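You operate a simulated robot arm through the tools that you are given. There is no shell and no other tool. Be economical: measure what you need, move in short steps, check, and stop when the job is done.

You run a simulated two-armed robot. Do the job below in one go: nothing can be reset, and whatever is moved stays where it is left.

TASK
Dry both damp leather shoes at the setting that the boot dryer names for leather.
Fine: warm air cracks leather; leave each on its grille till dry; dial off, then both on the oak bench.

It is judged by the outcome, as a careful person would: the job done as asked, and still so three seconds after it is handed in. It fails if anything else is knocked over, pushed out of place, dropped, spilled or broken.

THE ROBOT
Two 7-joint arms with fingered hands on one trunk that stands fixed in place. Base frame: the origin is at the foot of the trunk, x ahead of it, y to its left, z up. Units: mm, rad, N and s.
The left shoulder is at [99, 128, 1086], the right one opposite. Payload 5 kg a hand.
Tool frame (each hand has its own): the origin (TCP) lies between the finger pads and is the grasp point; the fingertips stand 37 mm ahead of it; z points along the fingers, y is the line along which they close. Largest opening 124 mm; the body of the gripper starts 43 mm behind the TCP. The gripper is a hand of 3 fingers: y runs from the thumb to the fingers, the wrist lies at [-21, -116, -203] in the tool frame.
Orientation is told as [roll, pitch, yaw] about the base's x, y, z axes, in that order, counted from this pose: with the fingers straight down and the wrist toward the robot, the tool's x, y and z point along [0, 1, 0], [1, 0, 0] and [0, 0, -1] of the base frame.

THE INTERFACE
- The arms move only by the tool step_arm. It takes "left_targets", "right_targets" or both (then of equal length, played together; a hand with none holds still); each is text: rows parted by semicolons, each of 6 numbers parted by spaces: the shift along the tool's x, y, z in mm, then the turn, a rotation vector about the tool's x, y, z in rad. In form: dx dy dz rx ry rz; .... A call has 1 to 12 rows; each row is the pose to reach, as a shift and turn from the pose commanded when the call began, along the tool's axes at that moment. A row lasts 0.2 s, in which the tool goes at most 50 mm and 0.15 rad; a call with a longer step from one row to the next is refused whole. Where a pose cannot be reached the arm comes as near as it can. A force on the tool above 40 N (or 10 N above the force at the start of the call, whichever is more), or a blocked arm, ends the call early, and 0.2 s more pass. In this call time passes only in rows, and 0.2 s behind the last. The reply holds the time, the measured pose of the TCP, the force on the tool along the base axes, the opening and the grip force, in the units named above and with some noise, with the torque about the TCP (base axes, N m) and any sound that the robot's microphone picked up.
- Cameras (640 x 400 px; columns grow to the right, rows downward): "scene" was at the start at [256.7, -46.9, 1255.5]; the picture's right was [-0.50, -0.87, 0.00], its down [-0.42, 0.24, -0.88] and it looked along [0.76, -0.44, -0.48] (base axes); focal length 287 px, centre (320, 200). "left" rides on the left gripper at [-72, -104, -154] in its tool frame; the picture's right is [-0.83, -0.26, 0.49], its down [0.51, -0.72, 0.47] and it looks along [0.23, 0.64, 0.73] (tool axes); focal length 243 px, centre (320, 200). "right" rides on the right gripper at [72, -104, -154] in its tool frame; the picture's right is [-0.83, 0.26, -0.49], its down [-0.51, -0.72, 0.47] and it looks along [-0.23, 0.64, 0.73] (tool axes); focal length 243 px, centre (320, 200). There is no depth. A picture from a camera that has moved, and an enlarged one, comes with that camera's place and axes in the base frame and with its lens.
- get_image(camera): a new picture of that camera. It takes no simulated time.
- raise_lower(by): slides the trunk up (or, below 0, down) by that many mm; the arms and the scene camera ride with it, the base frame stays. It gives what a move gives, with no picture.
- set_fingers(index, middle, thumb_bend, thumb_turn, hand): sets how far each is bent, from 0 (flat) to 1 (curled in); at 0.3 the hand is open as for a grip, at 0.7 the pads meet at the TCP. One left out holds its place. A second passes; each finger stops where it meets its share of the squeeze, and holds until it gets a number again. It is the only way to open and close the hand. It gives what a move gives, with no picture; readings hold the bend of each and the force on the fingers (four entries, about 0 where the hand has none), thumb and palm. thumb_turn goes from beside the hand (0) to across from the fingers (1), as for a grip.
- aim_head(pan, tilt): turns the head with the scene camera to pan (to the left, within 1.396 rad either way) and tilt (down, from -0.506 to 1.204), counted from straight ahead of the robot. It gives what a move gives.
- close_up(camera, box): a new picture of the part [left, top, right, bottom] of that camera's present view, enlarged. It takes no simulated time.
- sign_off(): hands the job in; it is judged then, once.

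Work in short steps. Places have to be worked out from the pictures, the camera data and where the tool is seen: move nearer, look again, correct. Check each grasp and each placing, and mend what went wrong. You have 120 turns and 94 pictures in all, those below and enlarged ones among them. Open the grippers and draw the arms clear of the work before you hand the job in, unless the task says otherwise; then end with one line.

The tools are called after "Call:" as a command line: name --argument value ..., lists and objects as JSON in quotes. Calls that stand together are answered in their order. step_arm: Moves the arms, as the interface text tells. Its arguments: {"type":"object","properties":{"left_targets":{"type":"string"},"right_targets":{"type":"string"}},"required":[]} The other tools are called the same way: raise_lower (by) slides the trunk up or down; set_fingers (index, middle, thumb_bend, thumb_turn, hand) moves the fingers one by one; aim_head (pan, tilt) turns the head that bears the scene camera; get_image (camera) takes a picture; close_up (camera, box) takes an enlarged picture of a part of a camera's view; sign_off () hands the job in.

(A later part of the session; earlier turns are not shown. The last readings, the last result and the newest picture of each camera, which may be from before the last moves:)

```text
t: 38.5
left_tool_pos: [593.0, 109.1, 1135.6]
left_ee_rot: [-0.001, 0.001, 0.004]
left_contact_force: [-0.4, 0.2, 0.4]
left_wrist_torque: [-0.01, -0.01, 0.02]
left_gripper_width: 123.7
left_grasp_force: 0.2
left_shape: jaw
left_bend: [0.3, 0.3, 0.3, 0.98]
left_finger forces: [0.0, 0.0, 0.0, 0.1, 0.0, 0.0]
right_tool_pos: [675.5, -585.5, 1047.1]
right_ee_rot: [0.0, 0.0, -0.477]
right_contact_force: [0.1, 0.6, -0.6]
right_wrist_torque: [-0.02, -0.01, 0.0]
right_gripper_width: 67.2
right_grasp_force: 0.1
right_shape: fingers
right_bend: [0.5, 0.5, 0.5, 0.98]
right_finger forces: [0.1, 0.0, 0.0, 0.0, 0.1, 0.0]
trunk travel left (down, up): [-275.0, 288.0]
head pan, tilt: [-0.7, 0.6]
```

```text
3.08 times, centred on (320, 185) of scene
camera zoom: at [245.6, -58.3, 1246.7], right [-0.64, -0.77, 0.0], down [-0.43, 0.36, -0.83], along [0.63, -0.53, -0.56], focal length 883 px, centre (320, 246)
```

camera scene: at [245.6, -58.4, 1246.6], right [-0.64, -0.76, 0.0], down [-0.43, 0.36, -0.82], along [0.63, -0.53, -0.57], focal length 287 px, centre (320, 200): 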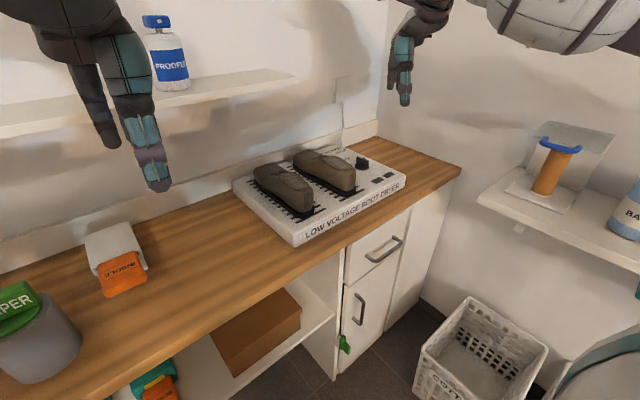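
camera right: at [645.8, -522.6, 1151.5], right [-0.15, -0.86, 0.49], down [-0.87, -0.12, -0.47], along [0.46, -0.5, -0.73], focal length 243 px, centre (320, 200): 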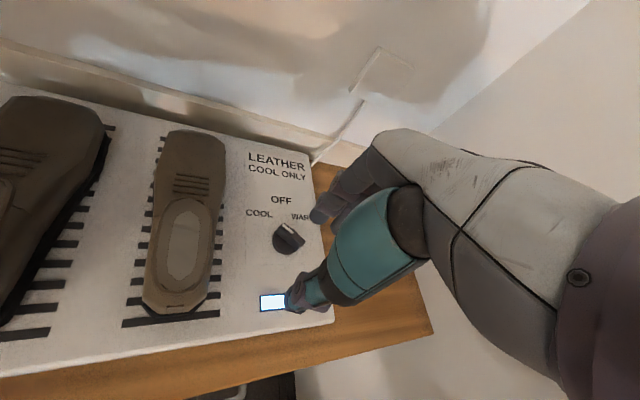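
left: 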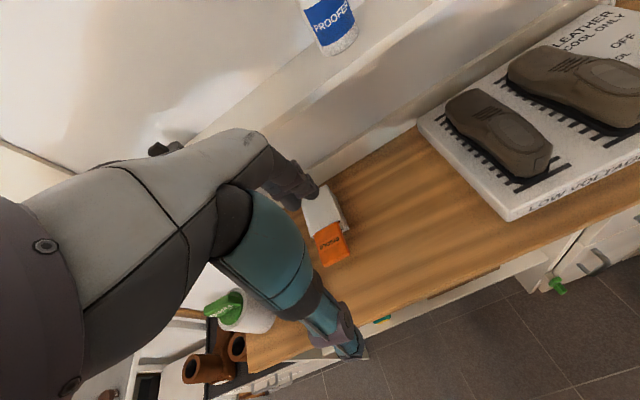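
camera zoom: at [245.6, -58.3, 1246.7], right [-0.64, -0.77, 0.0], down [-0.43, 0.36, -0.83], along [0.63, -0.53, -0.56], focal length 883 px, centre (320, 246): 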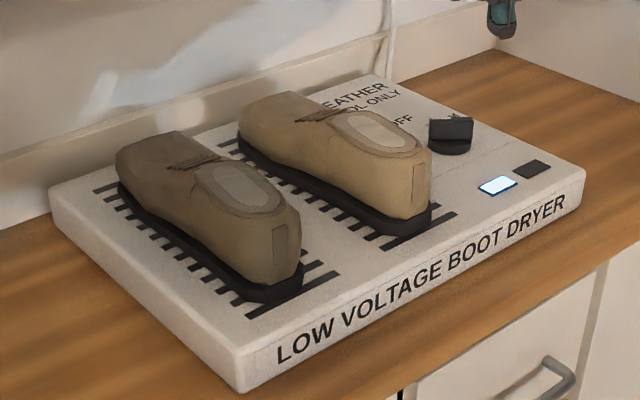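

The right shoe has turned light (dry or nearly so); the left is still darker. I'll wait further.

Call:
step_arm --right_targets "0 0 0 0 0 0; 0 0 0 0 0 0; 0 0 0 0 0 0; 0 0 0 0 0 0; 0 0 0 0 0 0; 0 0 0 0 0 0; 0 0 0 0 0 0; 0 0 0 0 0 0; 0 0 0 0 0 0; 0 0 0 0 0 0; 0 0 0 0 0 0; 0 0 0 0 0 0"

Call:
step_arm --right_targets "0 0 0 0 0 0; 0 0 0 0 0 0; 0 0 0 0 0 0; 0 0 0 0 0 0; 0 0 0 0 0 0; 0 0 0 0 0 0; 0 0 0 0 0 0; 0 0 0 0 0 0; 0 0 0 0 0 0; 0 0 0 0 0 0; 0 0 0 0 0 0; 0 0 0 0 0 0"

Call:
step_arm --right_targets "0 0 0 0 0 0; 0 0 0 0 0 0; 0 0 0 0 0 0; 0 0 0 0 0 0; 0 0 0 0 0 0; 0 0 0 0 0 0; 0 0 0 0 0 0; 0 0 0 0 0 0; 0 0 0 0 0 0; 0 0 0 0 0 0; 0 0 0 0 0 0; 0 0 0 0 0 0"

Call:
close_up --camera "scene" --box '[220, 120, 420, 250]'

```text
t: 41.1
left_tool_pos: [593.3, 107.8, 1136.4]
left_ee_rot: [-0.001, 0.0, 0.002]
left_contact_force: [-0.4, 0.8, 0.9]
left_wrist_torque: [0.0, -0.03, 0.01]
left_gripper_width: 123.9
left_grasp_force: 0.0
left_shape: jaw
left_bend: [0.3, 0.3, 0.3, 0.98]
left_finger forces: [0.1, 0.0, 0.0, 0.1, 0.1, 0.0]
right_tool_pos: [675.9, -586.5, 1046.4]
right_ee_rot: [0.0, 0.001, -0.478]
right_contact_force: [0.4, 0.2, -0.1]
right_wrist_torque: [0.02, 0.05, 0.02]
right_gripper_width: 67.3
right_grasp_force: 0.1
right_shape: fingers
right_bend: [0.5, 0.5, 0.5, 0.98]
right_finger forces: [0.0, 0.0, 0.1, 0.0, 0.0, 0.1]
trunk travel left (down, up): [-275.0, 288.0]
head pan, tilt: [-0.7, 0.6]
```

```text
t: 43.8
left_tool_pos: [592.6, 108.9, 1135.0]
left_ee_rot: [0.0, -0.001, 0.002]
left_contact_force: [-0.4, 0.1, 0.1]
left_wrist_torque: [0.01, -0.02, 0.03]
left_gripper_width: 123.8
left_grasp_force: 0.1
left_shape: jaw
left_bend: [0.3, 0.3, 0.3, 0.98]
left_finger forces: [0.0, 0.0, 0.1, 0.1, 0.1, 0.0]
right_tool_pos: [675.3, -585.6, 1045.9]
right_ee_rot: [-0.001, -0.001, -0.478]
right_contact_force: [0.4, -0.5, -0.1]
right_wrist_torque: [-0.02, -0.02, 0.02]
right_gripper_width: 67.6
right_grasp_force: 0.0
right_shape: fingers
right_bend: [0.5, 0.5, 0.5, 0.98]
right_finger forces: [0.1, 0.1, 0.1, 0.1, 0.0, 0.0]
trunk travel left (down, up): [-275.0, 288.0]
head pan, tilt: [-0.7, 0.6]
```

```text
t: 46.4
left_tool_pos: [592.9, 109.1, 1135.6]
left_ee_rot: [-0.001, 0.0, 0.002]
left_contact_force: [0.4, 0.5, 0.2]
left_wrist_torque: [0.02, 0.01, -0.04]
left_gripper_width: 123.7
left_grasp_force: 0.0
left_shape: jaw
left_bend: [0.3, 0.3, 0.3, 0.98]
left_finger forces: [0.0, 0.1, 0.1, 0.0, 0.0, 0.1]
right_tool_pos: [675.0, -586.0, 1046.5]
right_ee_rot: [0.0, 0.002, -0.477]
right_contact_force: [0.4, -0.1, -0.7]
right_wrist_torque: [-0.02, -0.01, 0.0]
right_gripper_width: 67.5
right_grasp_force: 0.1
right_shape: fingers
right_bend: [0.5, 0.5, 0.5, 0.98]
right_finger forces: [0.1, 0.0, 0.0, 0.1, 0.0, 0.0]
trunk travel left (down, up): [-275.0, 288.0]
head pan, tilt: [-0.7, 0.6]
```

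```text
3.08 times, centred on (320, 185) of scene
camera zoom: at [245.6, -58.3, 1246.7], right [-0.64, -0.77, 0.0], down [-0.43, 0.36, -0.83], along [0.63, -0.53, -0.56], focal length 883 px, centre (320, 246)
```

zoom: 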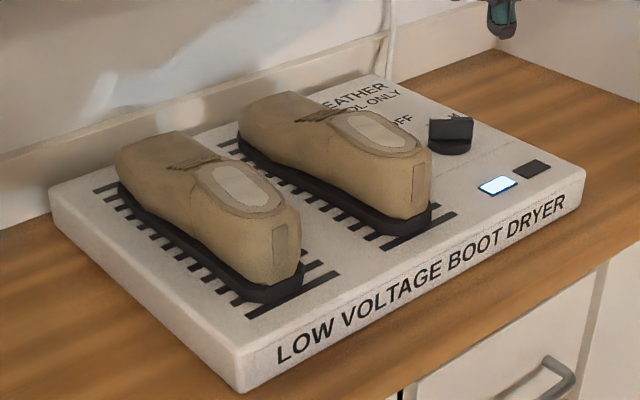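

Both have turned light. I'll wait one more round to be sure the colour has settled, and inspect closely.

Call:
step_arm --right_targets "0 0 0 0 0 0; 0 0 0 0 0 0; 0 0 0 0 0 0; 0 0 0 0 0 0; 0 0 0 0 0 0; 0 0 0 0 0 0; 0 0 0 0 0 0; 0 0 0 0 0 0; 0 0 0 0 0 0; 0 0 0 0 0 0; 0 0 0 0 0 0; 0 0 0 0 0 0"

Call:
step_arm --right_targets "0 0 0 0 0 0; 0 0 0 0 0 0; 0 0 0 0 0 0; 0 0 0 0 0 0; 0 0 0 0 0 0; 0 0 0 0 0 0; 0 0 0 0 0 0; 0 0 0 0 0 0; 0 0 0 0 0 0; 0 0 0 0 0 0; 0 0 0 0 0 0; 0 0 0 0 0 0"

Call:
close_up --camera "scene" --box '[220, 120, 420, 250]'

Call:
get_image --camera "right"

```text
t: 49.0
left_tool_pos: [592.9, 110.0, 1135.6]
left_ee_rot: [-0.002, -0.001, 0.002]
left_contact_force: [-0.1, -0.7, 0.4]
left_wrist_torque: [-0.02, 0.01, -0.02]
left_gripper_width: 123.7
left_grasp_force: 0.1
left_shape: jaw
left_bend: [0.3, 0.3, 0.3, 0.98]
left_finger forces: [0.0, 0.0, 0.1, 0.0, 0.1, 0.0]
right_tool_pos: [675.6, -584.7, 1046.8]
right_ee_rot: [-0.002, 0.001, -0.477]
right_contact_force: [1.5, 0.0, -1.2]
right_wrist_torque: [0.0, -0.01, 0.02]
right_gripper_width: 67.4
right_grasp_force: 0.0
right_shape: fingers
right_bend: [0.5, 0.5, 0.5, 0.98]
right_finger forces: [0.0, 0.0, 0.0, 0.0, 0.1, 0.0]
trunk travel left (down, up): [-275.0, 288.0]
head pan, tilt: [-0.7, 0.6]
```

```text
t: 51.5
left_tool_pos: [592.5, 108.0, 1136.5]
left_ee_rot: [-0.001, 0.001, 0.002]
left_contact_force: [-0.4, -0.2, 0.2]
left_wrist_torque: [0.01, -0.01, 0.0]
left_gripper_width: 123.8
left_grasp_force: 0.0
left_shape: jaw
left_bend: [0.3, 0.3, 0.3, 0.98]
left_finger forces: [0.1, 0.0, 0.1, 0.1, 0.1, 0.0]
right_tool_pos: [674.4, -585.5, 1047.6]
right_ee_rot: [0.001, 0.001, -0.478]
right_contact_force: [-0.1, 0.2, -0.4]
right_wrist_torque: [-0.03, 0.02, -0.02]
right_gripper_width: 67.6
right_grasp_force: 0.0
right_shape: fingers
right_bend: [0.5, 0.5, 0.5, 0.98]
right_finger forces: [0.0, 0.0, 0.1, 0.0, 0.1, 0.0]
trunk travel left (down, up): [-275.0, 288.0]
head pan, tilt: [-0.7, 0.6]
```

```text
3.08 times, centred on (320, 185) of scene
camera zoom: at [245.6, -58.3, 1246.7], right [-0.64, -0.77, 0.0], down [-0.43, 0.36, -0.83], along [0.63, -0.53, -0.56], focal length 883 px, centre (320, 246)
```

zoom: 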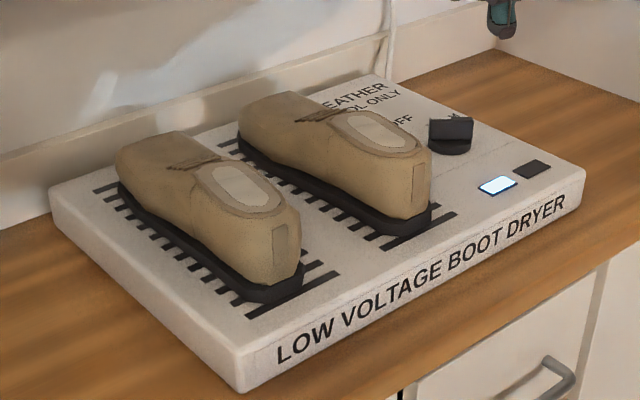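

```text
62 pictures are left
camera right: at [616.1, -473.2, 1200.8], right [-0.15, -0.86, 0.49], down [-0.87, -0.12, -0.47], along [0.46, -0.5, -0.73], focal length 243 px, centre (320, 200)
```

right: 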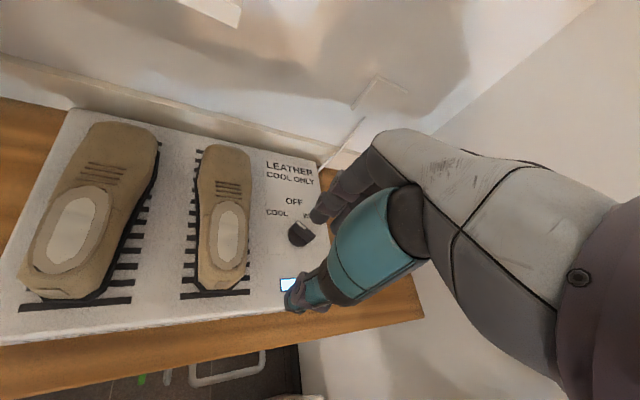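

Both shoes are evenly light and no longer changing, so dry. I'll return to the dial along the same path to turn it OFF.

Call:
step_arm --right_targets "-10 30 20 0 0 0; -20 60 40 0 0 0; -30 90 70 0 0 0; -30 120 95 0 0 0; -30 120 125 0 0 0; -30 120 150 0 0 0; -30 120 175 0 0 0"

Call:
close_up --camera "right" --box '[190, 150, 390, 350]'

```text
t: 53.1
left_tool_pos: [592.7, 108.5, 1136.7]
left_ee_rot: [-0.001, 0.0, 0.003]
left_contact_force: [0.4, -0.3, 0.0]
left_wrist_torque: [0.0, 0.04, -0.02]
left_gripper_width: 123.8
left_grasp_force: 0.2
left_shape: jaw
left_bend: [0.3, 0.3, 0.3, 0.98]
left_finger forces: [0.1, 0.1, 0.1, 0.1, 0.1, 0.1]
right_tool_pos: [770.4, -668.1, 871.0]
right_ee_rot: [0.001, -0.001, -0.478]
right_contact_force: [0.3, -0.1, 0.3]
right_wrist_torque: [0.0, -0.03, -0.01]
right_gripper_width: 67.4
right_grasp_force: 0.2
right_shape: fingers
right_bend: [0.5, 0.5, 0.5, 0.98]
right_finger forces: [0.0, 0.0, 0.0, 0.1, 0.1, 0.0]
trunk travel left (down, up): [-275.0, 288.0]
head pan, tilt: [-0.7, 0.6]
```

```text
2.00 times, centred on (290, 250) of right
camera zoom: at [711.0, -556.5, 1024.3], right [-0.15, -0.86, 0.49], down [-0.87, -0.12, -0.47], along [0.46, -0.5, -0.73], focal length 485 px, centre (380, 100)
```

zoom: 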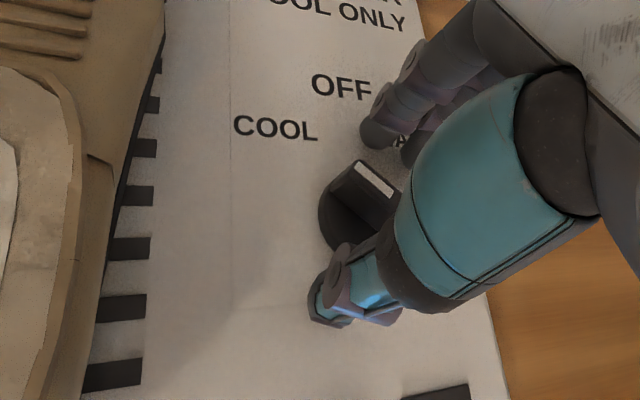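

The hand straddles the ridge again. I'll pinch it as before.

Call:
set_fingers --hand "right" --index 0.65 --middle 0.65 --thumb_bend 0.76

Call:
step_arm --right_targets "0 0 0 0 0 0.1; 0 0 0 0 0 0.2; 0 0 0 0 0 0.3; 0 0 0 0 0 0.4; 0 0 0 0 0 0.5; 0 0 0 0 0 0.6; 0 0 0 0 0 0.7"

Call:
close_up --camera "right" --box '[190, 190, 390, 390]'

```text
t: 54.1
left_tool_pos: [591.5, 109.9, 1136.5]
left_ee_rot: [-0.002, -0.003, 0.002]
left_contact_force: [0.2, 0.8, 0.6]
left_wrist_torque: [0.01, -0.02, 0.01]
left_gripper_width: 123.6
left_grasp_force: 0.1
left_shape: jaw
left_bend: [0.3, 0.3, 0.3, 0.98]
left_finger forces: [0.0, 0.1, 0.0, 0.0, 0.1, 0.0]
right_tool_pos: [768.4, -667.6, 872.8]
right_ee_rot: [0.0, -0.002, -0.478]
right_contact_force: [-5.9, -0.8, 7.2]
right_wrist_torque: [-0.13, 0.02, 0.03]
right_gripper_width: 14.4
right_grasp_force: 10.6
right_shape: fingers
right_bend: [0.64, 0.63, 0.72, 0.97]
right_finger forces: [5.4, 5.0, 0.0, 0.0, 10.8, 0.0]
trunk travel left (down, up): [-275.0, 288.0]
head pan, tilt: [-0.7, 0.6]
```

```text
t: 55.8
left_tool_pos: [591.5, 109.1, 1136.2]
left_ee_rot: [-0.003, 0.0, 0.003]
left_contact_force: [0.5, 0.4, -0.3]
left_wrist_torque: [0.0, 0.02, 0.02]
left_gripper_width: 123.5
left_grasp_force: 0.1
left_shape: jaw
left_bend: [0.3, 0.3, 0.3, 0.98]
left_finger forces: [0.1, 0.0, 0.0, 0.0, 0.0, 0.1]
right_tool_pos: [767.5, -666.0, 872.4]
right_ee_rot: [0.0, -0.003, -1.183]
right_contact_force: [3.3, -2.0, 9.6]
right_wrist_torque: [-0.41, -0.29, 0.02]
right_gripper_width: 15.0
right_grasp_force: 13.5
right_shape: fingers
right_bend: [0.62, 0.62, 0.72, 0.96]
right_finger forces: [14.0, 5.2, 0.1, 0.0, 7.3, 0.1]
trunk travel left (down, up): [-275.0, 288.0]
head pan, tilt: [-0.7, 0.6]
```

```text
2.00 times, centred on (290, 290) of right
camera zoom: at [794.7, -542.4, 1026.1], right [-0.67, -0.56, 0.49], down [-0.74, 0.47, -0.47], along [0.03, -0.68, -0.73], focal length 485 px, centre (380, 20)
```

zoom: 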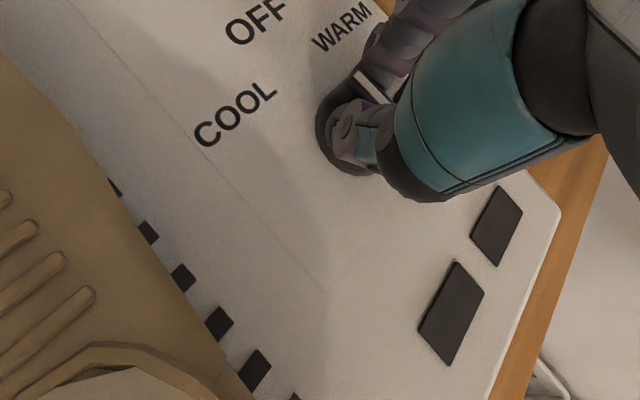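

Both lamps are dark. I'll release, lift away, and check the pointer.

Call:
set_fingers --hand "right" --index 0.48 --middle 0.48 --thumb_bend 0.48

Call:
step_arm --right_targets "0 0 -30 0 0 0; 0 0 -70 0 0 0; 0 0 -110 0 0 0; 0 0 -150 0 0 0; 0 -40 -170 0 0 0.1; 0 -80 -170 0 0 0.2; 0 -120 -170 0 0 0.3; 0 -150 -170 0 0 0.39"

Call:
get_image --camera "right"

Call:
get_image --camera "scene"

```text
t: 56.8
left_tool_pos: [593.4, 108.9, 1135.4]
left_ee_rot: [-0.001, -0.001, 0.001]
left_contact_force: [-0.1, -0.5, -0.6]
left_wrist_torque: [0.03, 0.0, 0.01]
left_gripper_width: 123.9
left_grasp_force: 0.1
left_shape: jaw
left_bend: [0.3, 0.3, 0.3, 0.98]
left_finger forces: [0.0, 0.0, 0.0, 0.0, 0.0, 0.0]
right_tool_pos: [767.6, -667.2, 871.2]
right_ee_rot: [-0.002, -0.001, -1.179]
right_contact_force: [-0.9, 0.0, -0.2]
right_wrist_torque: [0.0, 0.01, -0.03]
right_gripper_width: 73.3
right_grasp_force: 0.0
right_shape: fingers
right_bend: [0.48, 0.48, 0.48, 0.97]
right_finger forces: [0.1, 0.1, 0.0, 0.0, 0.1, 0.0]
trunk travel left (down, up): [-275.0, 288.0]
head pan, tilt: [-0.7, 0.6]
```

```text
t: 58.5
left_tool_pos: [593.8, 110.5, 1136.5]
left_ee_rot: [-0.002, -0.001, 0.001]
left_contact_force: [0.2, 0.3, 0.6]
left_wrist_torque: [-0.01, 0.0, 0.0]
left_gripper_width: 123.4
left_grasp_force: 0.1
left_shape: jaw
left_bend: [0.3, 0.3, 0.3, 0.98]
left_finger forces: [0.0, 0.0, 0.0, 0.0, 0.1, 0.0]
right_tool_pos: [710.3, -526.0, 1043.1]
right_ee_rot: [0.0, -0.002, -1.57]
right_contact_force: [0.0, 0.2, -0.4]
right_wrist_torque: [-0.03, -0.02, -0.03]
right_gripper_width: 73.7
right_grasp_force: 0.1
right_shape: fingers
right_bend: [0.48, 0.48, 0.48, 0.97]
right_finger forces: [0.1, 0.0, 0.0, 0.1, 0.0, 0.0]
trunk travel left (down, up): [-275.0, 288.0]
head pan, tilt: [-0.7, 0.6]
```

```text
59 pictures are left
camera right: at [782.1, -421.0, 1197.0], right [-0.83, -0.26, 0.49], down [-0.51, 0.72, -0.47], along [-0.23, -0.64, -0.73], focal length 243 px, centre (320, 200)
```

right: 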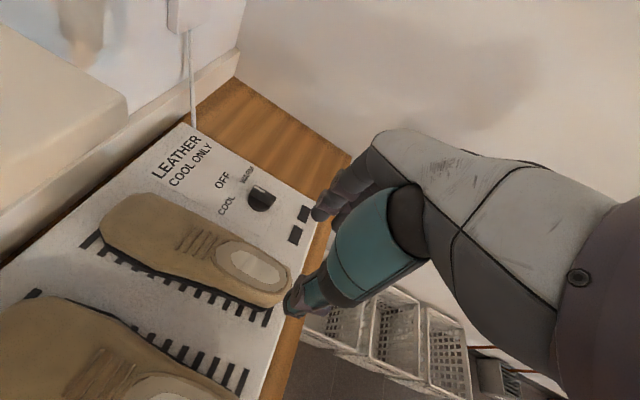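

```text
58 pictures are left
camera scene: at [245.7, -57.2, 1246.7], right [-0.64, -0.77, 0.0], down [-0.43, 0.36, -0.83], along [0.63, -0.53, -0.56], focal length 287 px, centre (320, 200)
```

scene: 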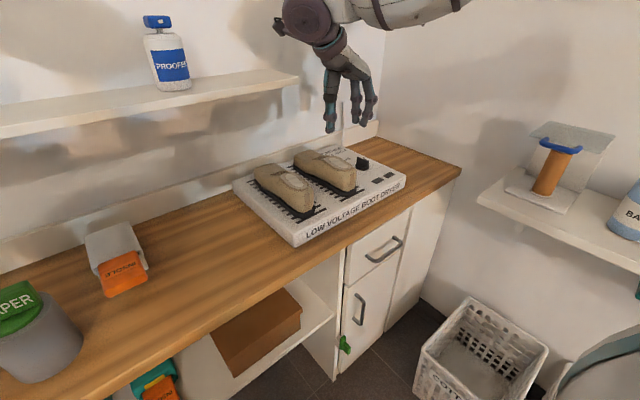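

Dial at OFF. The back shelf's front corner I place at about [838,-485,1105], so I'll keep x small and grip the shoes around the toe half (x≈755). First the left shoe: I'll open the hand and go above [752,-381].

Call:
set_fingers --hand "right" --index 0.33 --middle 0.33 --thumb_bend 0.33

Call:
step_arm --right_targets "0 -40 0 0 0 0; 0 -80 0 0 0 0; 0 -120 10 0 0 0; 10 -145 25 0 0 0; 25 -145 45 0 0 0; 42 -145 65 0 0 0"

Call:
get_image --camera "right"

Call:
get_image --camera "scene"

```text
t: 59.5
left_tool_pos: [592.8, 109.7, 1136.2]
left_ee_rot: [-0.001, 0.001, 0.002]
left_contact_force: [0.0, -0.3, -0.1]
left_wrist_torque: [0.01, -0.02, 0.0]
left_gripper_width: 123.7
left_grasp_force: 0.2
left_shape: jaw
left_bend: [0.3, 0.3, 0.3, 0.98]
left_finger forces: [0.1, 0.1, 0.0, 0.0, 0.0, 0.0]
right_tool_pos: [711.2, -526.3, 1043.6]
right_ee_rot: [0.0, 0.0, -1.569]
right_contact_force: [0.1, 1.3, 0.0]
right_wrist_torque: [0.02, 0.03, 0.04]
right_gripper_width: 119.6
right_grasp_force: 0.1
right_shape: fingers
right_bend: [0.33, 0.33, 0.33, 0.97]
right_finger forces: [0.0, 0.0, 0.1, 0.1, 0.1, 0.0]
trunk travel left (down, up): [-275.0, 288.0]
head pan, tilt: [-0.7, 0.6]
```

```text
t: 61.0
left_tool_pos: [593.9, 110.0, 1136.3]
left_ee_rot: [0.0, 0.003, 0.0]
left_contact_force: [0.3, 0.9, 0.1]
left_wrist_torque: [0.01, 0.02, -0.02]
left_gripper_width: 123.9
left_grasp_force: 0.1
left_shape: jaw
left_bend: [0.3, 0.3, 0.3, 0.98]
left_finger forces: [0.0, 0.0, 0.0, 0.0, 0.0, 0.0]
right_tool_pos: [754.1, -383.0, 975.4]
right_ee_rot: [0.0, 0.0, -1.571]
right_contact_force: [0.2, 0.4, 0.0]
right_wrist_torque: [-0.04, 0.0, -0.02]
right_gripper_width: 119.4
right_grasp_force: 0.0
right_shape: fingers
right_bend: [0.33, 0.33, 0.33, 0.97]
right_finger forces: [0.0, 0.1, 0.0, 0.1, 0.1, 0.0]
trunk travel left (down, up): [-275.0, 288.0]
head pan, tilt: [-0.7, 0.6]
```

```text
57 pictures are left
camera right: at [825.7, -278.1, 1129.1], right [-0.83, -0.26, 0.49], down [-0.51, 0.72, -0.47], along [-0.23, -0.64, -0.73], focal length 243 px, centre (320, 200)
```

right: 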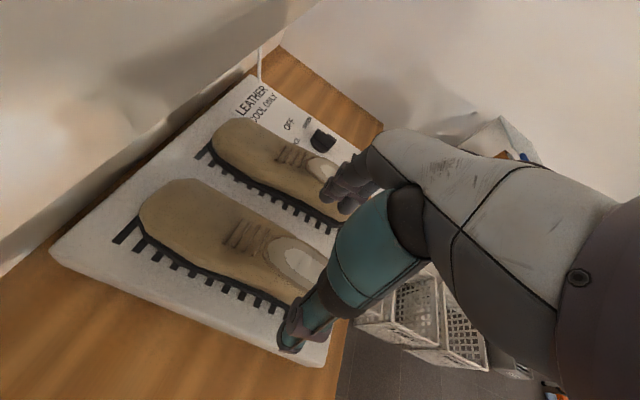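

```text
56 pictures are left
camera scene: at [247.1, -57.8, 1246.3], right [-0.64, -0.77, 0.0], down [-0.43, 0.36, -0.82], along [0.63, -0.53, -0.57], focal length 287 px, centre (320, 200)
```

scene: 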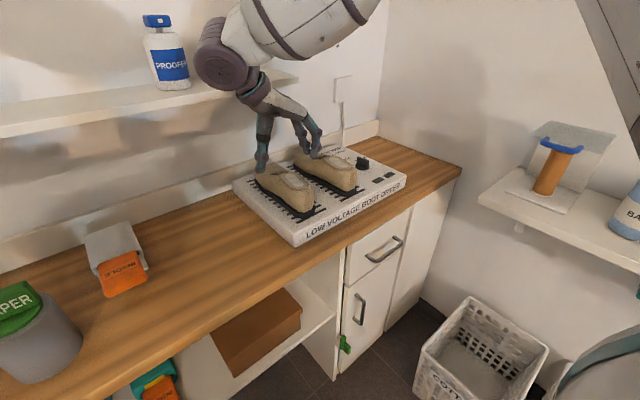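

The hand is above the left shoe. I'll descend partway, nudging slightly, and look closely at the straddle.

Call:
step_arm --right_targets "-4 2 20 0 0 0; -8 4 40 0 0 0; -8 4 55 0 0 0"

Call:
close_up --camera "right" --box '[120, 140, 400, 380]'

Call:
close_up --camera "scene" --box '[200, 60, 400, 240]'

```text
t: 61.8
left_tool_pos: [593.7, 108.9, 1135.7]
left_ee_rot: [0.0, -0.001, 0.002]
left_contact_force: [-0.5, 1.0, -0.9]
left_wrist_torque: [0.01, 0.0, 0.0]
left_gripper_width: 123.7
left_grasp_force: 0.1
left_shape: jaw
left_bend: [0.3, 0.3, 0.3, 0.98]
left_finger forces: [0.0, 0.0, 0.0, 0.0, 0.0, 0.1]
right_tool_pos: [744.0, -385.9, 922.0]
right_ee_rot: [0.001, 0.0, -1.569]
right_contact_force: [0.4, 0.3, 0.0]
right_wrist_torque: [-0.02, 0.0, 0.01]
right_gripper_width: 119.7
right_grasp_force: 0.0
right_shape: fingers
right_bend: [0.33, 0.33, 0.33, 0.97]
right_finger forces: [0.1, 0.1, 0.0, 0.0, 0.0, 0.1]
trunk travel left (down, up): [-275.0, 288.0]
head pan, tilt: [-0.7, 0.6]
```

```text
1.67 times, centred on (260, 260) of right
camera zoom: at [815.7, -282.4, 1075.4], right [-0.83, -0.26, 0.49], down [-0.51, 0.72, -0.47], along [-0.23, -0.64, -0.73], focal length 404 px, centre (420, 100)
```

zoom: 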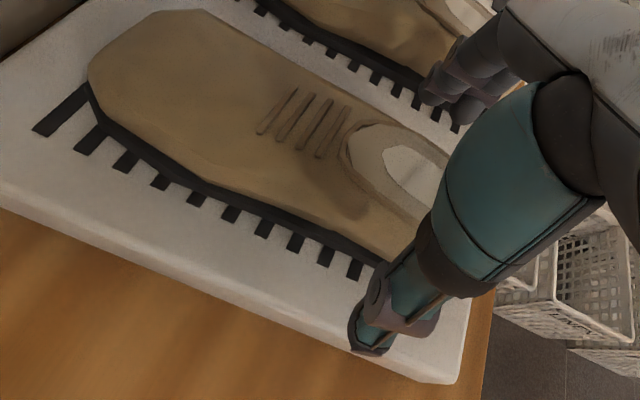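

```text
2.22 times, centred on (300, 150) of scene
camera zoom: at [245.4, -58.5, 1246.7], right [-0.64, -0.77, 0.0], down [-0.43, 0.36, -0.83], along [0.63, -0.53, -0.56], focal length 638 px, centre (364, 311)
```

zoom: 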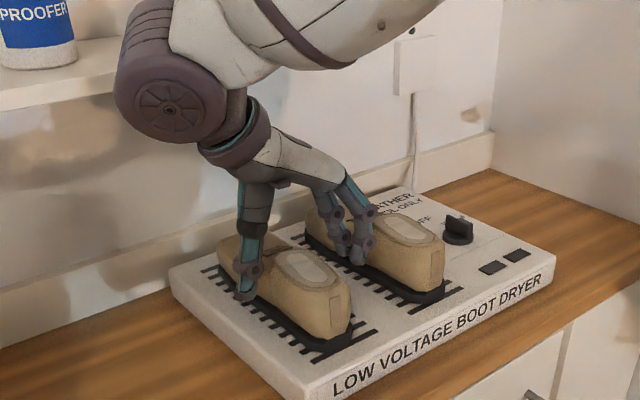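

Thumb is left of the shoe and the fingers in the gap between shoes. I'll descend to TCP z≈873.

Call:
step_arm --right_targets "0 0 18 0 0 0; 0 0 34 0 0 0; 0 0 49 0 0 0"

Call:
set_fingers --hand "right" --index 0.45 --middle 0.45 --thumb_bend 0.45

Call:
close_up --camera "right" --box '[120, 140, 400, 380]'

Call:
close_up --camera "scene" --box '[230, 100, 350, 230]'

```text
t: 62.5
left_tool_pos: [593.0, 107.9, 1136.2]
left_ee_rot: [0.0, 0.001, 0.004]
left_contact_force: [0.7, -0.4, 0.8]
left_wrist_torque: [0.04, 0.01, 0.02]
left_gripper_width: 123.8
left_grasp_force: 0.1
left_shape: jaw
left_bend: [0.3, 0.3, 0.3, 0.98]
left_finger forces: [0.0, 0.0, 0.0, 0.1, 0.0, 0.0]
right_tool_pos: [744.7, -386.9, 871.7]
right_ee_rot: [-0.002, 0.0, -1.571]
right_contact_force: [-0.3, -0.3, -0.4]
right_wrist_torque: [0.01, -0.02, 0.01]
right_gripper_width: 119.6
right_grasp_force: 0.1
right_shape: fingers
right_bend: [0.33, 0.33, 0.33, 0.97]
right_finger forces: [0.0, 0.0, 0.0, 0.1, 0.1, 0.0]
trunk travel left (down, up): [-275.0, 288.0]
head pan, tilt: [-0.7, 0.6]
```

```text
t: 63.5
left_tool_pos: [593.2, 108.2, 1136.5]
left_ee_rot: [-0.001, 0.0, 0.001]
left_contact_force: [0.0, -0.1, 0.1]
left_wrist_torque: [-0.02, 0.01, -0.01]
left_gripper_width: 123.5
left_grasp_force: 0.0
left_shape: jaw
left_bend: [0.3, 0.3, 0.3, 0.98]
left_finger forces: [0.0, 0.0, 0.0, 0.1, 0.1, 0.0]
right_tool_pos: [743.1, -388.0, 873.2]
right_ee_rot: [0.001, -0.002, -1.569]
right_contact_force: [0.6, 0.3, -0.2]
right_wrist_torque: [-0.02, 0.0, 0.0]
right_gripper_width: 83.8
right_grasp_force: 0.1
right_shape: fingers
right_bend: [0.45, 0.45, 0.45, 0.97]
right_finger forces: [0.1, 0.0, 0.1, 0.0, 0.1, 0.1]
trunk travel left (down, up): [-275.0, 288.0]
head pan, tilt: [-0.7, 0.6]
```

```text
1.67 times, centred on (260, 260) of right
camera zoom: at [816.4, -283.3, 1026.1], right [-0.83, -0.26, 0.49], down [-0.51, 0.72, -0.47], along [-0.23, -0.64, -0.73], focal length 404 px, centre (420, 100)
```

zoom: 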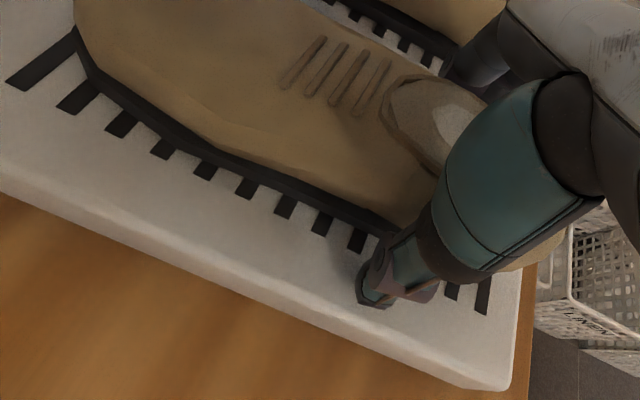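

```text
3.08 times, centred on (290, 165) of scene
camera zoom: at [245.6, -58.4, 1246.6], right [-0.64, -0.77, 0.0], down [-0.43, 0.36, -0.83], along [0.63, -0.53, -0.56], focal length 883 px, centre (412, 308)
```

zoom: 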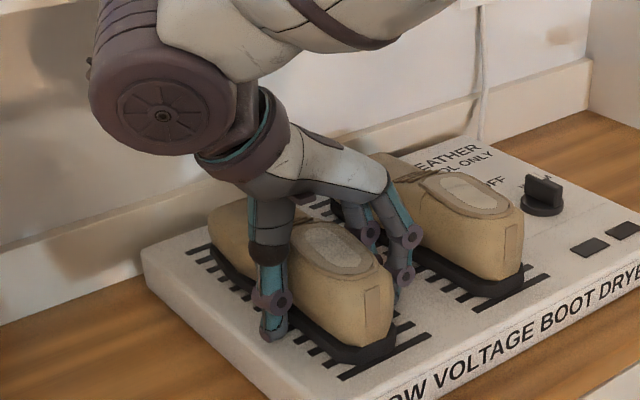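

Good straddle around the toe half of the left shoe. I'll close the grip.

Call:
set_fingers --hand "right" --index 0.6 --middle 0.6 --thumb_bend 0.6

Call:
close_up --camera "scene" --box '[230, 100, 350, 230]'

```text
t: 64.5
left_tool_pos: [592.7, 108.9, 1135.6]
left_ee_rot: [0.001, 0.001, 0.001]
left_contact_force: [0.8, -0.4, 0.1]
left_wrist_torque: [0.01, -0.01, -0.02]
left_gripper_width: 123.8
left_grasp_force: 0.1
left_shape: jaw
left_bend: [0.3, 0.3, 0.3, 0.98]
left_finger forces: [0.0, 0.1, 0.0, 0.0, 0.0, 0.0]
right_tool_pos: [744.0, -388.1, 871.8]
right_ee_rot: [0.0, 0.001, -1.569]
right_contact_force: [-0.7, -2.0, -0.6]
right_wrist_torque: [-0.08, 0.11, -0.03]
right_gripper_width: 69.0
right_grasp_force: 16.8
right_shape: fingers
right_bend: [0.51, 0.55, 0.51, 0.97]
right_finger forces: [10.4, 7.0, 0.0, 0.0, 15.8, 0.0]
trunk travel left (down, up): [-275.0, 288.0]
head pan, tilt: [-0.7, 0.6]
```

```text
3.08 times, centred on (290, 165) of scene
camera zoom: at [245.5, -58.5, 1246.7], right [-0.64, -0.77, 0.0], down [-0.43, 0.36, -0.83], along [0.63, -0.53, -0.56], focal length 883 px, centre (412, 308)
```

zoom: 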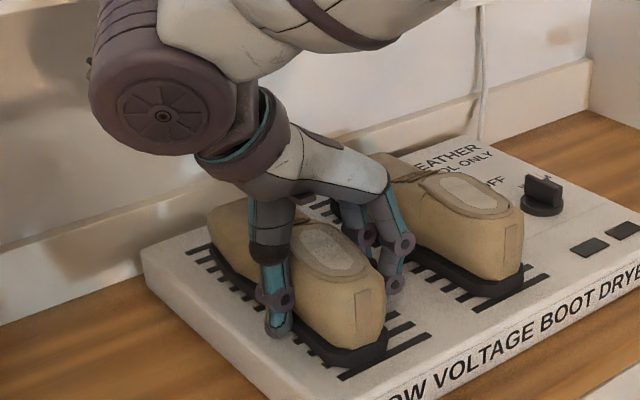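

Gripped at about 17 N. I'll lift slowly 30 mm and check.

Call:
step_arm --right_targets "0 0 -8 0 0 0; 0 0 -16 0 0 0; 0 0 -24 0 0 0; 0 0 -32 0 0 0"

Call:
close_up --camera "scene" --box '[230, 100, 350, 230]'

```text
t: 65.5
left_tool_pos: [593.3, 108.4, 1136.2]
left_ee_rot: [0.0, 0.001, 0.001]
left_contact_force: [-0.4, 0.7, 0.5]
left_wrist_torque: [-0.03, -0.06, 0.0]
left_gripper_width: 123.5
left_grasp_force: 0.1
left_shape: jaw
left_bend: [0.3, 0.3, 0.3, 0.98]
left_finger forces: [0.1, 0.0, 0.0, 0.0, 0.1, 0.1]
right_tool_pos: [745.6, -387.6, 905.1]
right_ee_rot: [-0.001, 0.0, -1.568]
right_contact_force: [0.4, -0.5, -4.0]
right_wrist_torque: [0.01, 0.13, -0.01]
right_gripper_width: 68.7
right_grasp_force: 16.9
right_shape: fingers
right_bend: [0.51, 0.55, 0.51, 0.96]
right_finger forces: [9.7, 6.7, 0.1, 0.0, 16.4, 0.1]
trunk travel left (down, up): [-275.0, 288.0]
head pan, tilt: [-0.7, 0.6]
```

```text
3.08 times, centred on (290, 165) of scene
camera zoom: at [245.4, -58.3, 1246.7], right [-0.64, -0.77, 0.0], down [-0.43, 0.36, -0.83], along [0.63, -0.53, -0.56], focal length 883 px, centre (412, 308)
```

zoom: 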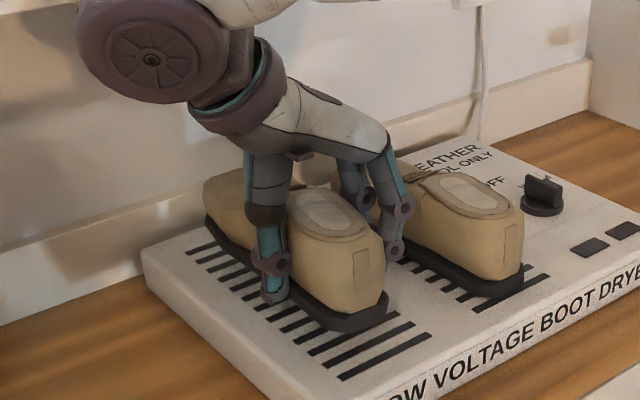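

The shoe is held level, with a weight of about 4 N. I'll raise a little and carry it left over the bench to y≈-135, moving the left hand farther aside at the same time.

Call:
step_arm --left_targets "0 0 0 0 0 0; 30 0 0 0 0 0; 60 0 0 0 0 0; 90 0 0 0 0 0; 120 0 0 0 0 0; 150 0 0 0 0 0; 150 0 0 0 0 0; 150 0 0 0 0 0; 150 0 0 0 0 0; 150 0 0 0 0 0" --right_targets "0 0 -15 0 0 0; 0 -15 -25 0 0 0; -3 -40 -25 0 0 0; -6 -70 -25 0 0 0; -10 -105 -25 0 0 0; -14 -140 -25 0 0 0; -18 -175 -25 0 0 0; -20 -210 -25 0 0 0; -20 -238 -25 0 0 0; -20 -253 -25 0 0 0"

Call:
aim_head --pan -0.3 --tilt 0.7

Call:
get_image --camera "scene"

Call:
get_image --camera "right"

```text
t: 67.8
left_tool_pos: [592.8, 257.9, 1133.2]
left_ee_rot: [0.001, 0.001, 0.002]
left_contact_force: [-0.1, 0.5, -0.2]
left_wrist_torque: [0.0, -0.02, -0.02]
left_gripper_width: 123.6
left_grasp_force: 0.1
left_shape: jaw
left_bend: [0.3, 0.3, 0.3, 0.98]
left_finger forces: [0.0, 0.1, 0.0, 0.0, 0.1, 0.1]
right_tool_pos: [712.0, -163.5, 926.8]
right_ee_rot: [0.001, 0.004, -1.568]
right_contact_force: [0.3, 0.6, -3.0]
right_wrist_torque: [0.04, 0.17, 0.0]
right_gripper_width: 68.6
right_grasp_force: 15.9
right_shape: fingers
right_bend: [0.51, 0.55, 0.51, 0.96]
right_finger forces: [9.7, 6.5, 0.0, 0.1, 16.3, 0.0]
right hand out of reach, approached as far as the arm can: row 9, 10
trunk travel left (down, up): [-275.0, 288.0]
head pan, tilt: [-0.7, 0.6]
```

```text
t: 68.6
left_tool_pos: [593.8, 257.7, 1133.0]
left_ee_rot: [0.0, 0.0, 0.0]
left_contact_force: [-0.1, -0.5, -0.7]
left_wrist_torque: [0.02, 0.02, 0.04]
left_gripper_width: 123.8
left_grasp_force: 0.0
left_shape: jaw
left_bend: [0.3, 0.3, 0.3, 0.98]
left_finger forces: [0.0, 0.1, 0.0, 0.0, 0.0, 0.1]
right_tool_pos: [711.8, -161.8, 926.4]
right_ee_rot: [0.001, 0.003, -1.568]
right_contact_force: [0.5, -0.3, -1.1]
right_wrist_torque: [0.02, 0.17, -0.01]
right_gripper_width: 68.7
right_grasp_force: 16.1
right_shape: fingers
right_bend: [0.51, 0.55, 0.51, 0.96]
right_finger forces: [9.7, 6.5, 0.1, 0.0, 16.3, 0.1]
trunk travel left (down, up): [-275.0, 288.0]
head pan, tilt: [-0.3, 0.7]
```

```text
49 pictures are left
camera scene: at [259.1, -26.6, 1238.0], right [-0.3, -0.96, 0.0], down [-0.62, 0.19, -0.77], along [0.73, -0.23, -0.64], focal length 287 px, centre (320, 200)
```

scene: 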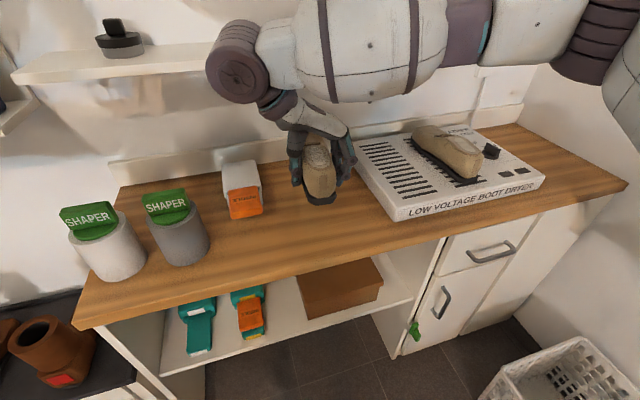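

```text
48 pictures are left
camera right: at [783.1, -59.3, 1081.2], right [-0.83, -0.27, 0.49], down [-0.51, 0.72, -0.47], along [-0.23, -0.64, -0.73], focal length 243 px, centre (320, 200)
```

right: 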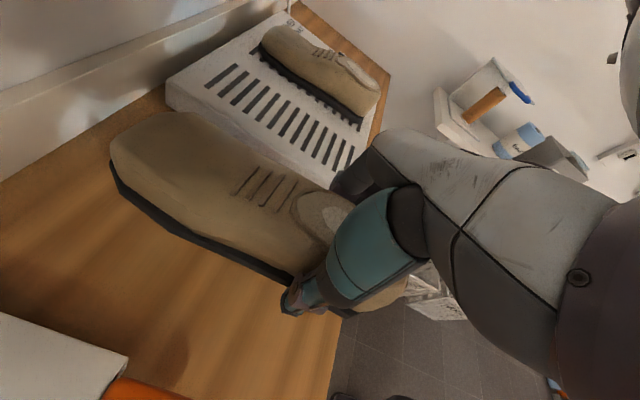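

The arm hit its reach limit at about [712,-162]. The white box's right edge is near y≈-46 and the dryer's left edge near -317. A small yaw of +0.15 may let the arm go farther left, so I'll try that.

Call:
step_arm --right_targets "0 0 0 0 0 -0.08; 0 0 0 0 0 -0.16; 0 0 0 0 0 -0.16"

```text
t: 69.4
left_tool_pos: [594.8, 257.2, 1132.8]
left_ee_rot: [0.002, 0.002, 0.001]
left_contact_force: [-0.3, 0.3, 0.6]
left_wrist_torque: [0.02, 0.0, 0.0]
left_gripper_width: 123.4
left_grasp_force: 0.0
left_shape: jaw
left_bend: [0.3, 0.3, 0.3, 0.98]
left_finger forces: [0.1, 0.1, 0.1, 0.0, 0.0, 0.0]
right_tool_pos: [711.6, -164.2, 924.9]
right_ee_rot: [-0.001, 0.0, -1.409]
right_contact_force: [0.9, 0.5, -3.1]
right_wrist_torque: [-0.03, 0.14, -0.02]
right_gripper_width: 68.6
right_grasp_force: 16.1
right_shape: fingers
right_bend: [0.51, 0.55, 0.51, 0.96]
right_finger forces: [9.7, 6.7, 0.0, 0.1, 16.1, 0.1]
trunk travel left (down, up): [-275.0, 288.0]
head pan, tilt: [-0.3, 0.7]
```

The yaw worked. Now I'll shift a further ~28 mm left.

Call:
step_arm --right_targets "6 -13 0 0 0 0; 12 -26 0 0 0 0; 12 -26 0 0 0 0"

Call:
get_image --camera "right"

Call:
close_up --camera "scene" --box '[200, 90, 420, 240]'

```text
t: 70.2
left_tool_pos: [594.0, 257.7, 1132.2]
left_ee_rot: [0.0, 0.002, 0.002]
left_contact_force: [0.5, -0.3, 0.4]
left_wrist_torque: [0.02, 0.0, 0.01]
left_gripper_width: 123.5
left_grasp_force: 0.0
left_shape: jaw
left_bend: [0.3, 0.3, 0.3, 0.98]
left_finger forces: [0.0, 0.1, 0.1, 0.1, 0.0, 0.0]
right_tool_pos: [715.9, -149.9, 928.6]
right_ee_rot: [0.0, -0.001, -1.407]
right_contact_force: [-0.2, -0.9, -2.6]
right_wrist_torque: [-0.02, 0.13, 0.0]
right_gripper_width: 68.6
right_grasp_force: 16.2
right_shape: fingers
right_bend: [0.51, 0.55, 0.51, 0.96]
right_finger forces: [9.6, 6.6, 0.1, 0.0, 16.1, 0.1]
right hand out of reach, approached as far as the arm can: row 2, 3
trunk travel left (down, up): [-275.0, 288.0]
head pan, tilt: [-0.3, 0.7]
```

```text
47 pictures are left
camera right: at [769.9, -35.2, 1081.7], right [-0.78, -0.39, 0.49], down [-0.62, 0.63, -0.47], along [-0.13, -0.67, -0.73], focal length 243 px, centre (320, 200)
```

right: 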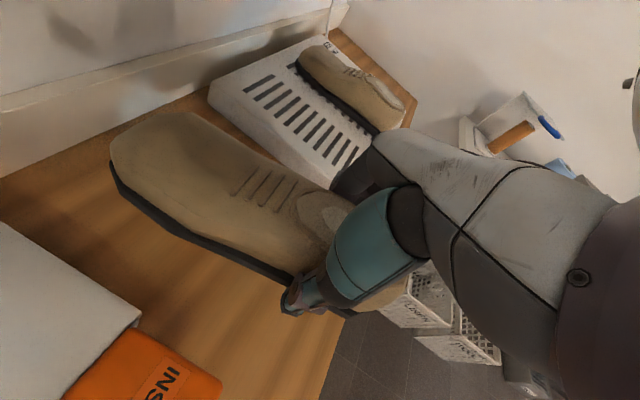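

```text
2.67 times, centred on (310, 165) of scene
camera zoom: at [259.6, -26.5, 1237.9], right [-0.3, -0.96, 0.0], down [-0.62, 0.19, -0.76], along [0.73, -0.23, -0.64], focal length 765 px, centre (347, 293)
```

zoom: 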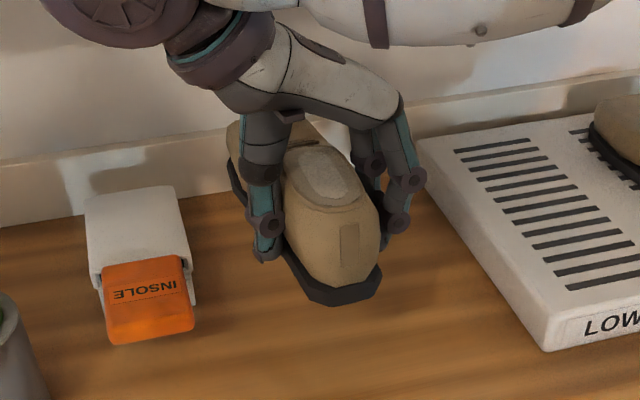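

I'll place it here (TCP [716,-150]), leaving ~125 mm for the second shoe. I'll lower towards the bench and check the gap.

Call:
step_arm --right_targets "0 0 20 0 0 0; 0 0 40 0 0 0; 0 0 55 0 0 0; 0 0 68 0 0 0; 0 0 76 0 0 0"

Call:
close_up --camera "scene" --box '[200, 90, 420, 240]'

```text
t: 71.4
left_tool_pos: [594.2, 256.4, 1131.9]
left_ee_rot: [0.0, 0.0, 0.001]
left_contact_force: [0.0, 0.0, -0.4]
left_wrist_torque: [-0.03, 0.04, 0.03]
left_gripper_width: 123.8
left_grasp_force: 0.0
left_shape: jaw
left_bend: [0.3, 0.3, 0.3, 0.98]
left_finger forces: [0.0, 0.1, 0.0, 0.0, 0.1, 0.0]
right_tool_pos: [718.0, -148.1, 851.2]
right_ee_rot: [0.0, -0.001, -1.41]
right_contact_force: [0.9, 0.3, -3.0]
right_wrist_torque: [-0.01, 0.17, 0.0]
right_gripper_width: 68.7
right_grasp_force: 15.9
right_shape: fingers
right_bend: [0.51, 0.55, 0.51, 0.96]
right_finger forces: [9.7, 6.6, 0.0, 0.0, 16.1, 0.0]
trunk travel left (down, up): [-275.0, 288.0]
head pan, tilt: [-0.3, 0.7]
```

```text
2.67 times, centred on (310, 165) of scene
camera zoom: at [259.6, -26.7, 1237.9], right [-0.3, -0.96, 0.0], down [-0.62, 0.19, -0.76], along [0.73, -0.23, -0.64], focal length 765 px, centre (347, 293)
```

zoom: 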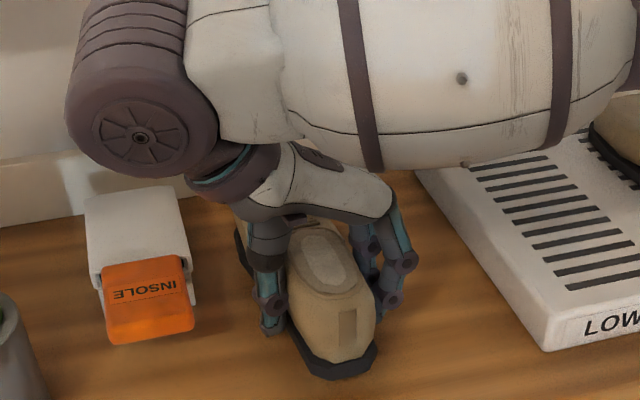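

Close to the bench now. I'll lower in small steps watching the force.

Call:
step_arm --right_targets "0 0 2 0 0 0; 0 0 4 0 0 0; 0 0 6 0 0 0"

Call:
step_arm --right_targets "0 0 2 0 0 0; 0 0 4 0 0 0"

```text
t: 72.2
left_tool_pos: [593.8, 257.4, 1132.1]
left_ee_rot: [0.001, 0.001, 0.0]
left_contact_force: [-0.8, -0.3, 0.1]
left_wrist_torque: [0.0, 0.01, -0.02]
left_gripper_width: 123.7
left_grasp_force: 0.1
left_shape: jaw
left_bend: [0.3, 0.3, 0.3, 0.98]
left_finger forces: [0.0, 0.0, 0.0, 0.1, 0.0, 0.0]
right_tool_pos: [716.4, -148.6, 844.9]
right_ee_rot: [0.0, 0.0, -1.409]
right_contact_force: [0.2, 0.3, -2.9]
right_wrist_torque: [0.0, 0.16, 0.01]
right_gripper_width: 68.7
right_grasp_force: 16.0
right_shape: fingers
right_bend: [0.51, 0.55, 0.51, 0.96]
right_finger forces: [9.6, 6.6, 0.1, 0.1, 16.1, 0.0]
trunk travel left (down, up): [-275.0, 288.0]
head pan, tilt: [-0.3, 0.7]
```

```text
t: 72.8
left_tool_pos: [593.6, 258.1, 1131.8]
left_ee_rot: [-0.001, -0.001, 0.001]
left_contact_force: [0.2, -0.9, 0.0]
left_wrist_torque: [-0.03, 0.0, 0.03]
left_gripper_width: 123.8
left_grasp_force: 0.1
left_shape: jaw
left_bend: [0.3, 0.3, 0.3, 0.98]
left_finger forces: [0.0, 0.0, 0.1, 0.0, 0.0, 0.1]
right_tool_pos: [716.7, -146.9, 840.2]
right_ee_rot: [0.002, 0.0, -1.409]
right_contact_force: [-1.0, 0.2, -2.4]
right_wrist_torque: [-0.02, 0.14, 0.01]
right_gripper_width: 68.4
right_grasp_force: 16.5
right_shape: fingers
right_bend: [0.51, 0.55, 0.51, 0.96]
right_finger forces: [9.5, 6.7, 0.1, 0.1, 16.1, 0.1]
trunk travel left (down, up): [-275.0, 288.0]
head pan, tilt: [-0.3, 0.7]
```

Still hanging free (force -2.4 to -3 N). I'll continue down.

Call:
step_arm --right_targets "0 0 2 0 0 0; 0 0 4 0 0 0"

Call:
step_arm --right_targets "0 0 2 0 0 0; 0 0 4 0 0 0"

Call:
close_up --camera "scene" --box '[240, 140, 370, 240]'

```text
t: 73.4
left_tool_pos: [593.6, 257.2, 1132.4]
left_ee_rot: [-0.001, 0.001, 0.002]
left_contact_force: [0.0, -0.1, -1.2]
left_wrist_torque: [0.03, -0.03, 0.02]
left_gripper_width: 123.9
left_grasp_force: 0.1
left_shape: jaw
left_bend: [0.3, 0.3, 0.3, 0.98]
left_finger forces: [0.0, 0.0, 0.0, 0.1, 0.0, 0.0]
right_tool_pos: [715.5, -149.5, 836.1]
right_ee_rot: [0.001, 0.0, -1.408]
right_contact_force: [0.6, -0.7, -3.3]
right_wrist_torque: [-0.03, 0.14, 0.01]
right_gripper_width: 68.4
right_grasp_force: 16.0
right_shape: fingers
right_bend: [0.51, 0.55, 0.51, 0.96]
right_finger forces: [9.6, 6.7, 0.0, 0.0, 16.1, 0.0]
trunk travel left (down, up): [-275.0, 288.0]
head pan, tilt: [-0.3, 0.7]
```

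```text
t: 74.0
left_tool_pos: [594.3, 257.3, 1132.5]
left_ee_rot: [0.0, -0.001, 0.001]
left_contact_force: [-0.1, 0.7, -0.2]
left_wrist_torque: [0.01, 0.0, -0.02]
left_gripper_width: 123.7
left_grasp_force: 0.1
left_shape: jaw
left_bend: [0.3, 0.3, 0.3, 0.98]
left_finger forces: [0.0, 0.0, 0.0, 0.0, 0.1, 0.0]
right_tool_pos: [717.9, -149.1, 832.9]
right_ee_rot: [0.001, 0.001, -1.409]
right_contact_force: [1.0, -1.1, -3.8]
right_wrist_torque: [-0.05, 0.17, 0.02]
right_gripper_width: 68.5
right_grasp_force: 16.1
right_shape: fingers
right_bend: [0.51, 0.55, 0.51, 0.96]
right_finger forces: [9.6, 6.6, 0.0, 0.0, 16.1, 0.1]
trunk travel left (down, up): [-275.0, 288.0]
head pan, tilt: [-0.3, 0.7]
```

```text
4.00 times, centred on (305, 190) of scene
camera zoom: at [259.6, -26.6, 1237.9], right [-0.3, -0.96, 0.0], down [-0.62, 0.19, -0.76], along [0.73, -0.23, -0.64], focal length 1148 px, centre (380, 240)
```

zoom: 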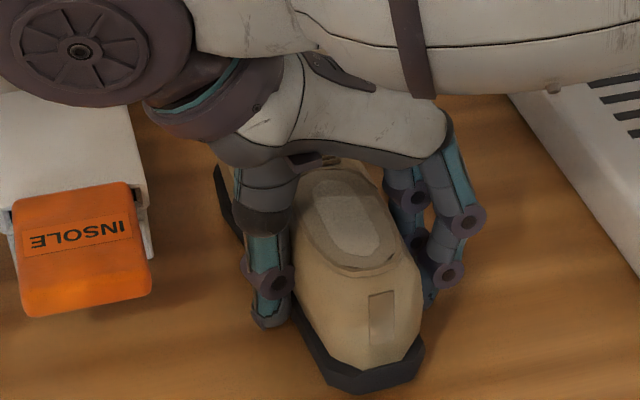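

Not touching yet. I'll keep lowering in small increments.

Call:
step_arm --right_targets "0 0 2 0 0 0; 0 0 3 0 0 0"

Call:
step_arm --right_targets "0 0 2 0 0 0; 0 0 3 0 0 0"

```text
t: 74.6
left_tool_pos: [593.5, 257.9, 1131.5]
left_ee_rot: [0.0, 0.0, 0.003]
left_contact_force: [-0.4, 0.5, -0.1]
left_wrist_torque: [0.0, -0.03, 0.0]
left_gripper_width: 123.7
left_grasp_force: 0.0
left_shape: jaw
left_bend: [0.3, 0.3, 0.3, 0.98]
left_finger forces: [0.0, 0.0, 0.0, 0.1, 0.0, 0.0]
right_tool_pos: [717.3, -149.5, 829.6]
right_ee_rot: [-0.001, 0.002, -1.409]
right_contact_force: [0.5, -1.3, -2.4]
right_wrist_torque: [-0.04, 0.09, -0.01]
right_gripper_width: 68.6
right_grasp_force: 15.7
right_shape: fingers
right_bend: [0.51, 0.55, 0.51, 0.96]
right_finger forces: [9.8, 6.3, 0.1, 0.1, 16.0, 0.1]
trunk travel left (down, up): [-275.0, 288.0]
head pan, tilt: [-0.3, 0.7]
```

```text
t: 75.2
left_tool_pos: [593.6, 257.1, 1133.6]
left_ee_rot: [0.001, 0.001, 0.0]
left_contact_force: [0.3, -0.5, -1.1]
left_wrist_torque: [0.01, -0.03, -0.02]
left_gripper_width: 123.6
left_grasp_force: 0.1
left_shape: jaw
left_bend: [0.3, 0.3, 0.3, 0.98]
left_finger forces: [0.0, 0.1, 0.1, 0.0, 0.0, 0.0]
right_tool_pos: [717.7, -148.2, 828.1]
right_ee_rot: [-0.002, -0.001, -1.408]
right_contact_force: [-1.2, -0.9, 0.3]
right_wrist_torque: [-0.07, 0.09, -0.05]
right_gripper_width: 68.5
right_grasp_force: 16.8
right_shape: fingers
right_bend: [0.51, 0.55, 0.51, 0.96]
right_finger forces: [10.5, 6.4, 0.1, 0.0, 15.9, 0.0]
trunk travel left (down, up): [-275.0, 288.0]
head pan, tilt: [-0.3, 0.7]
```

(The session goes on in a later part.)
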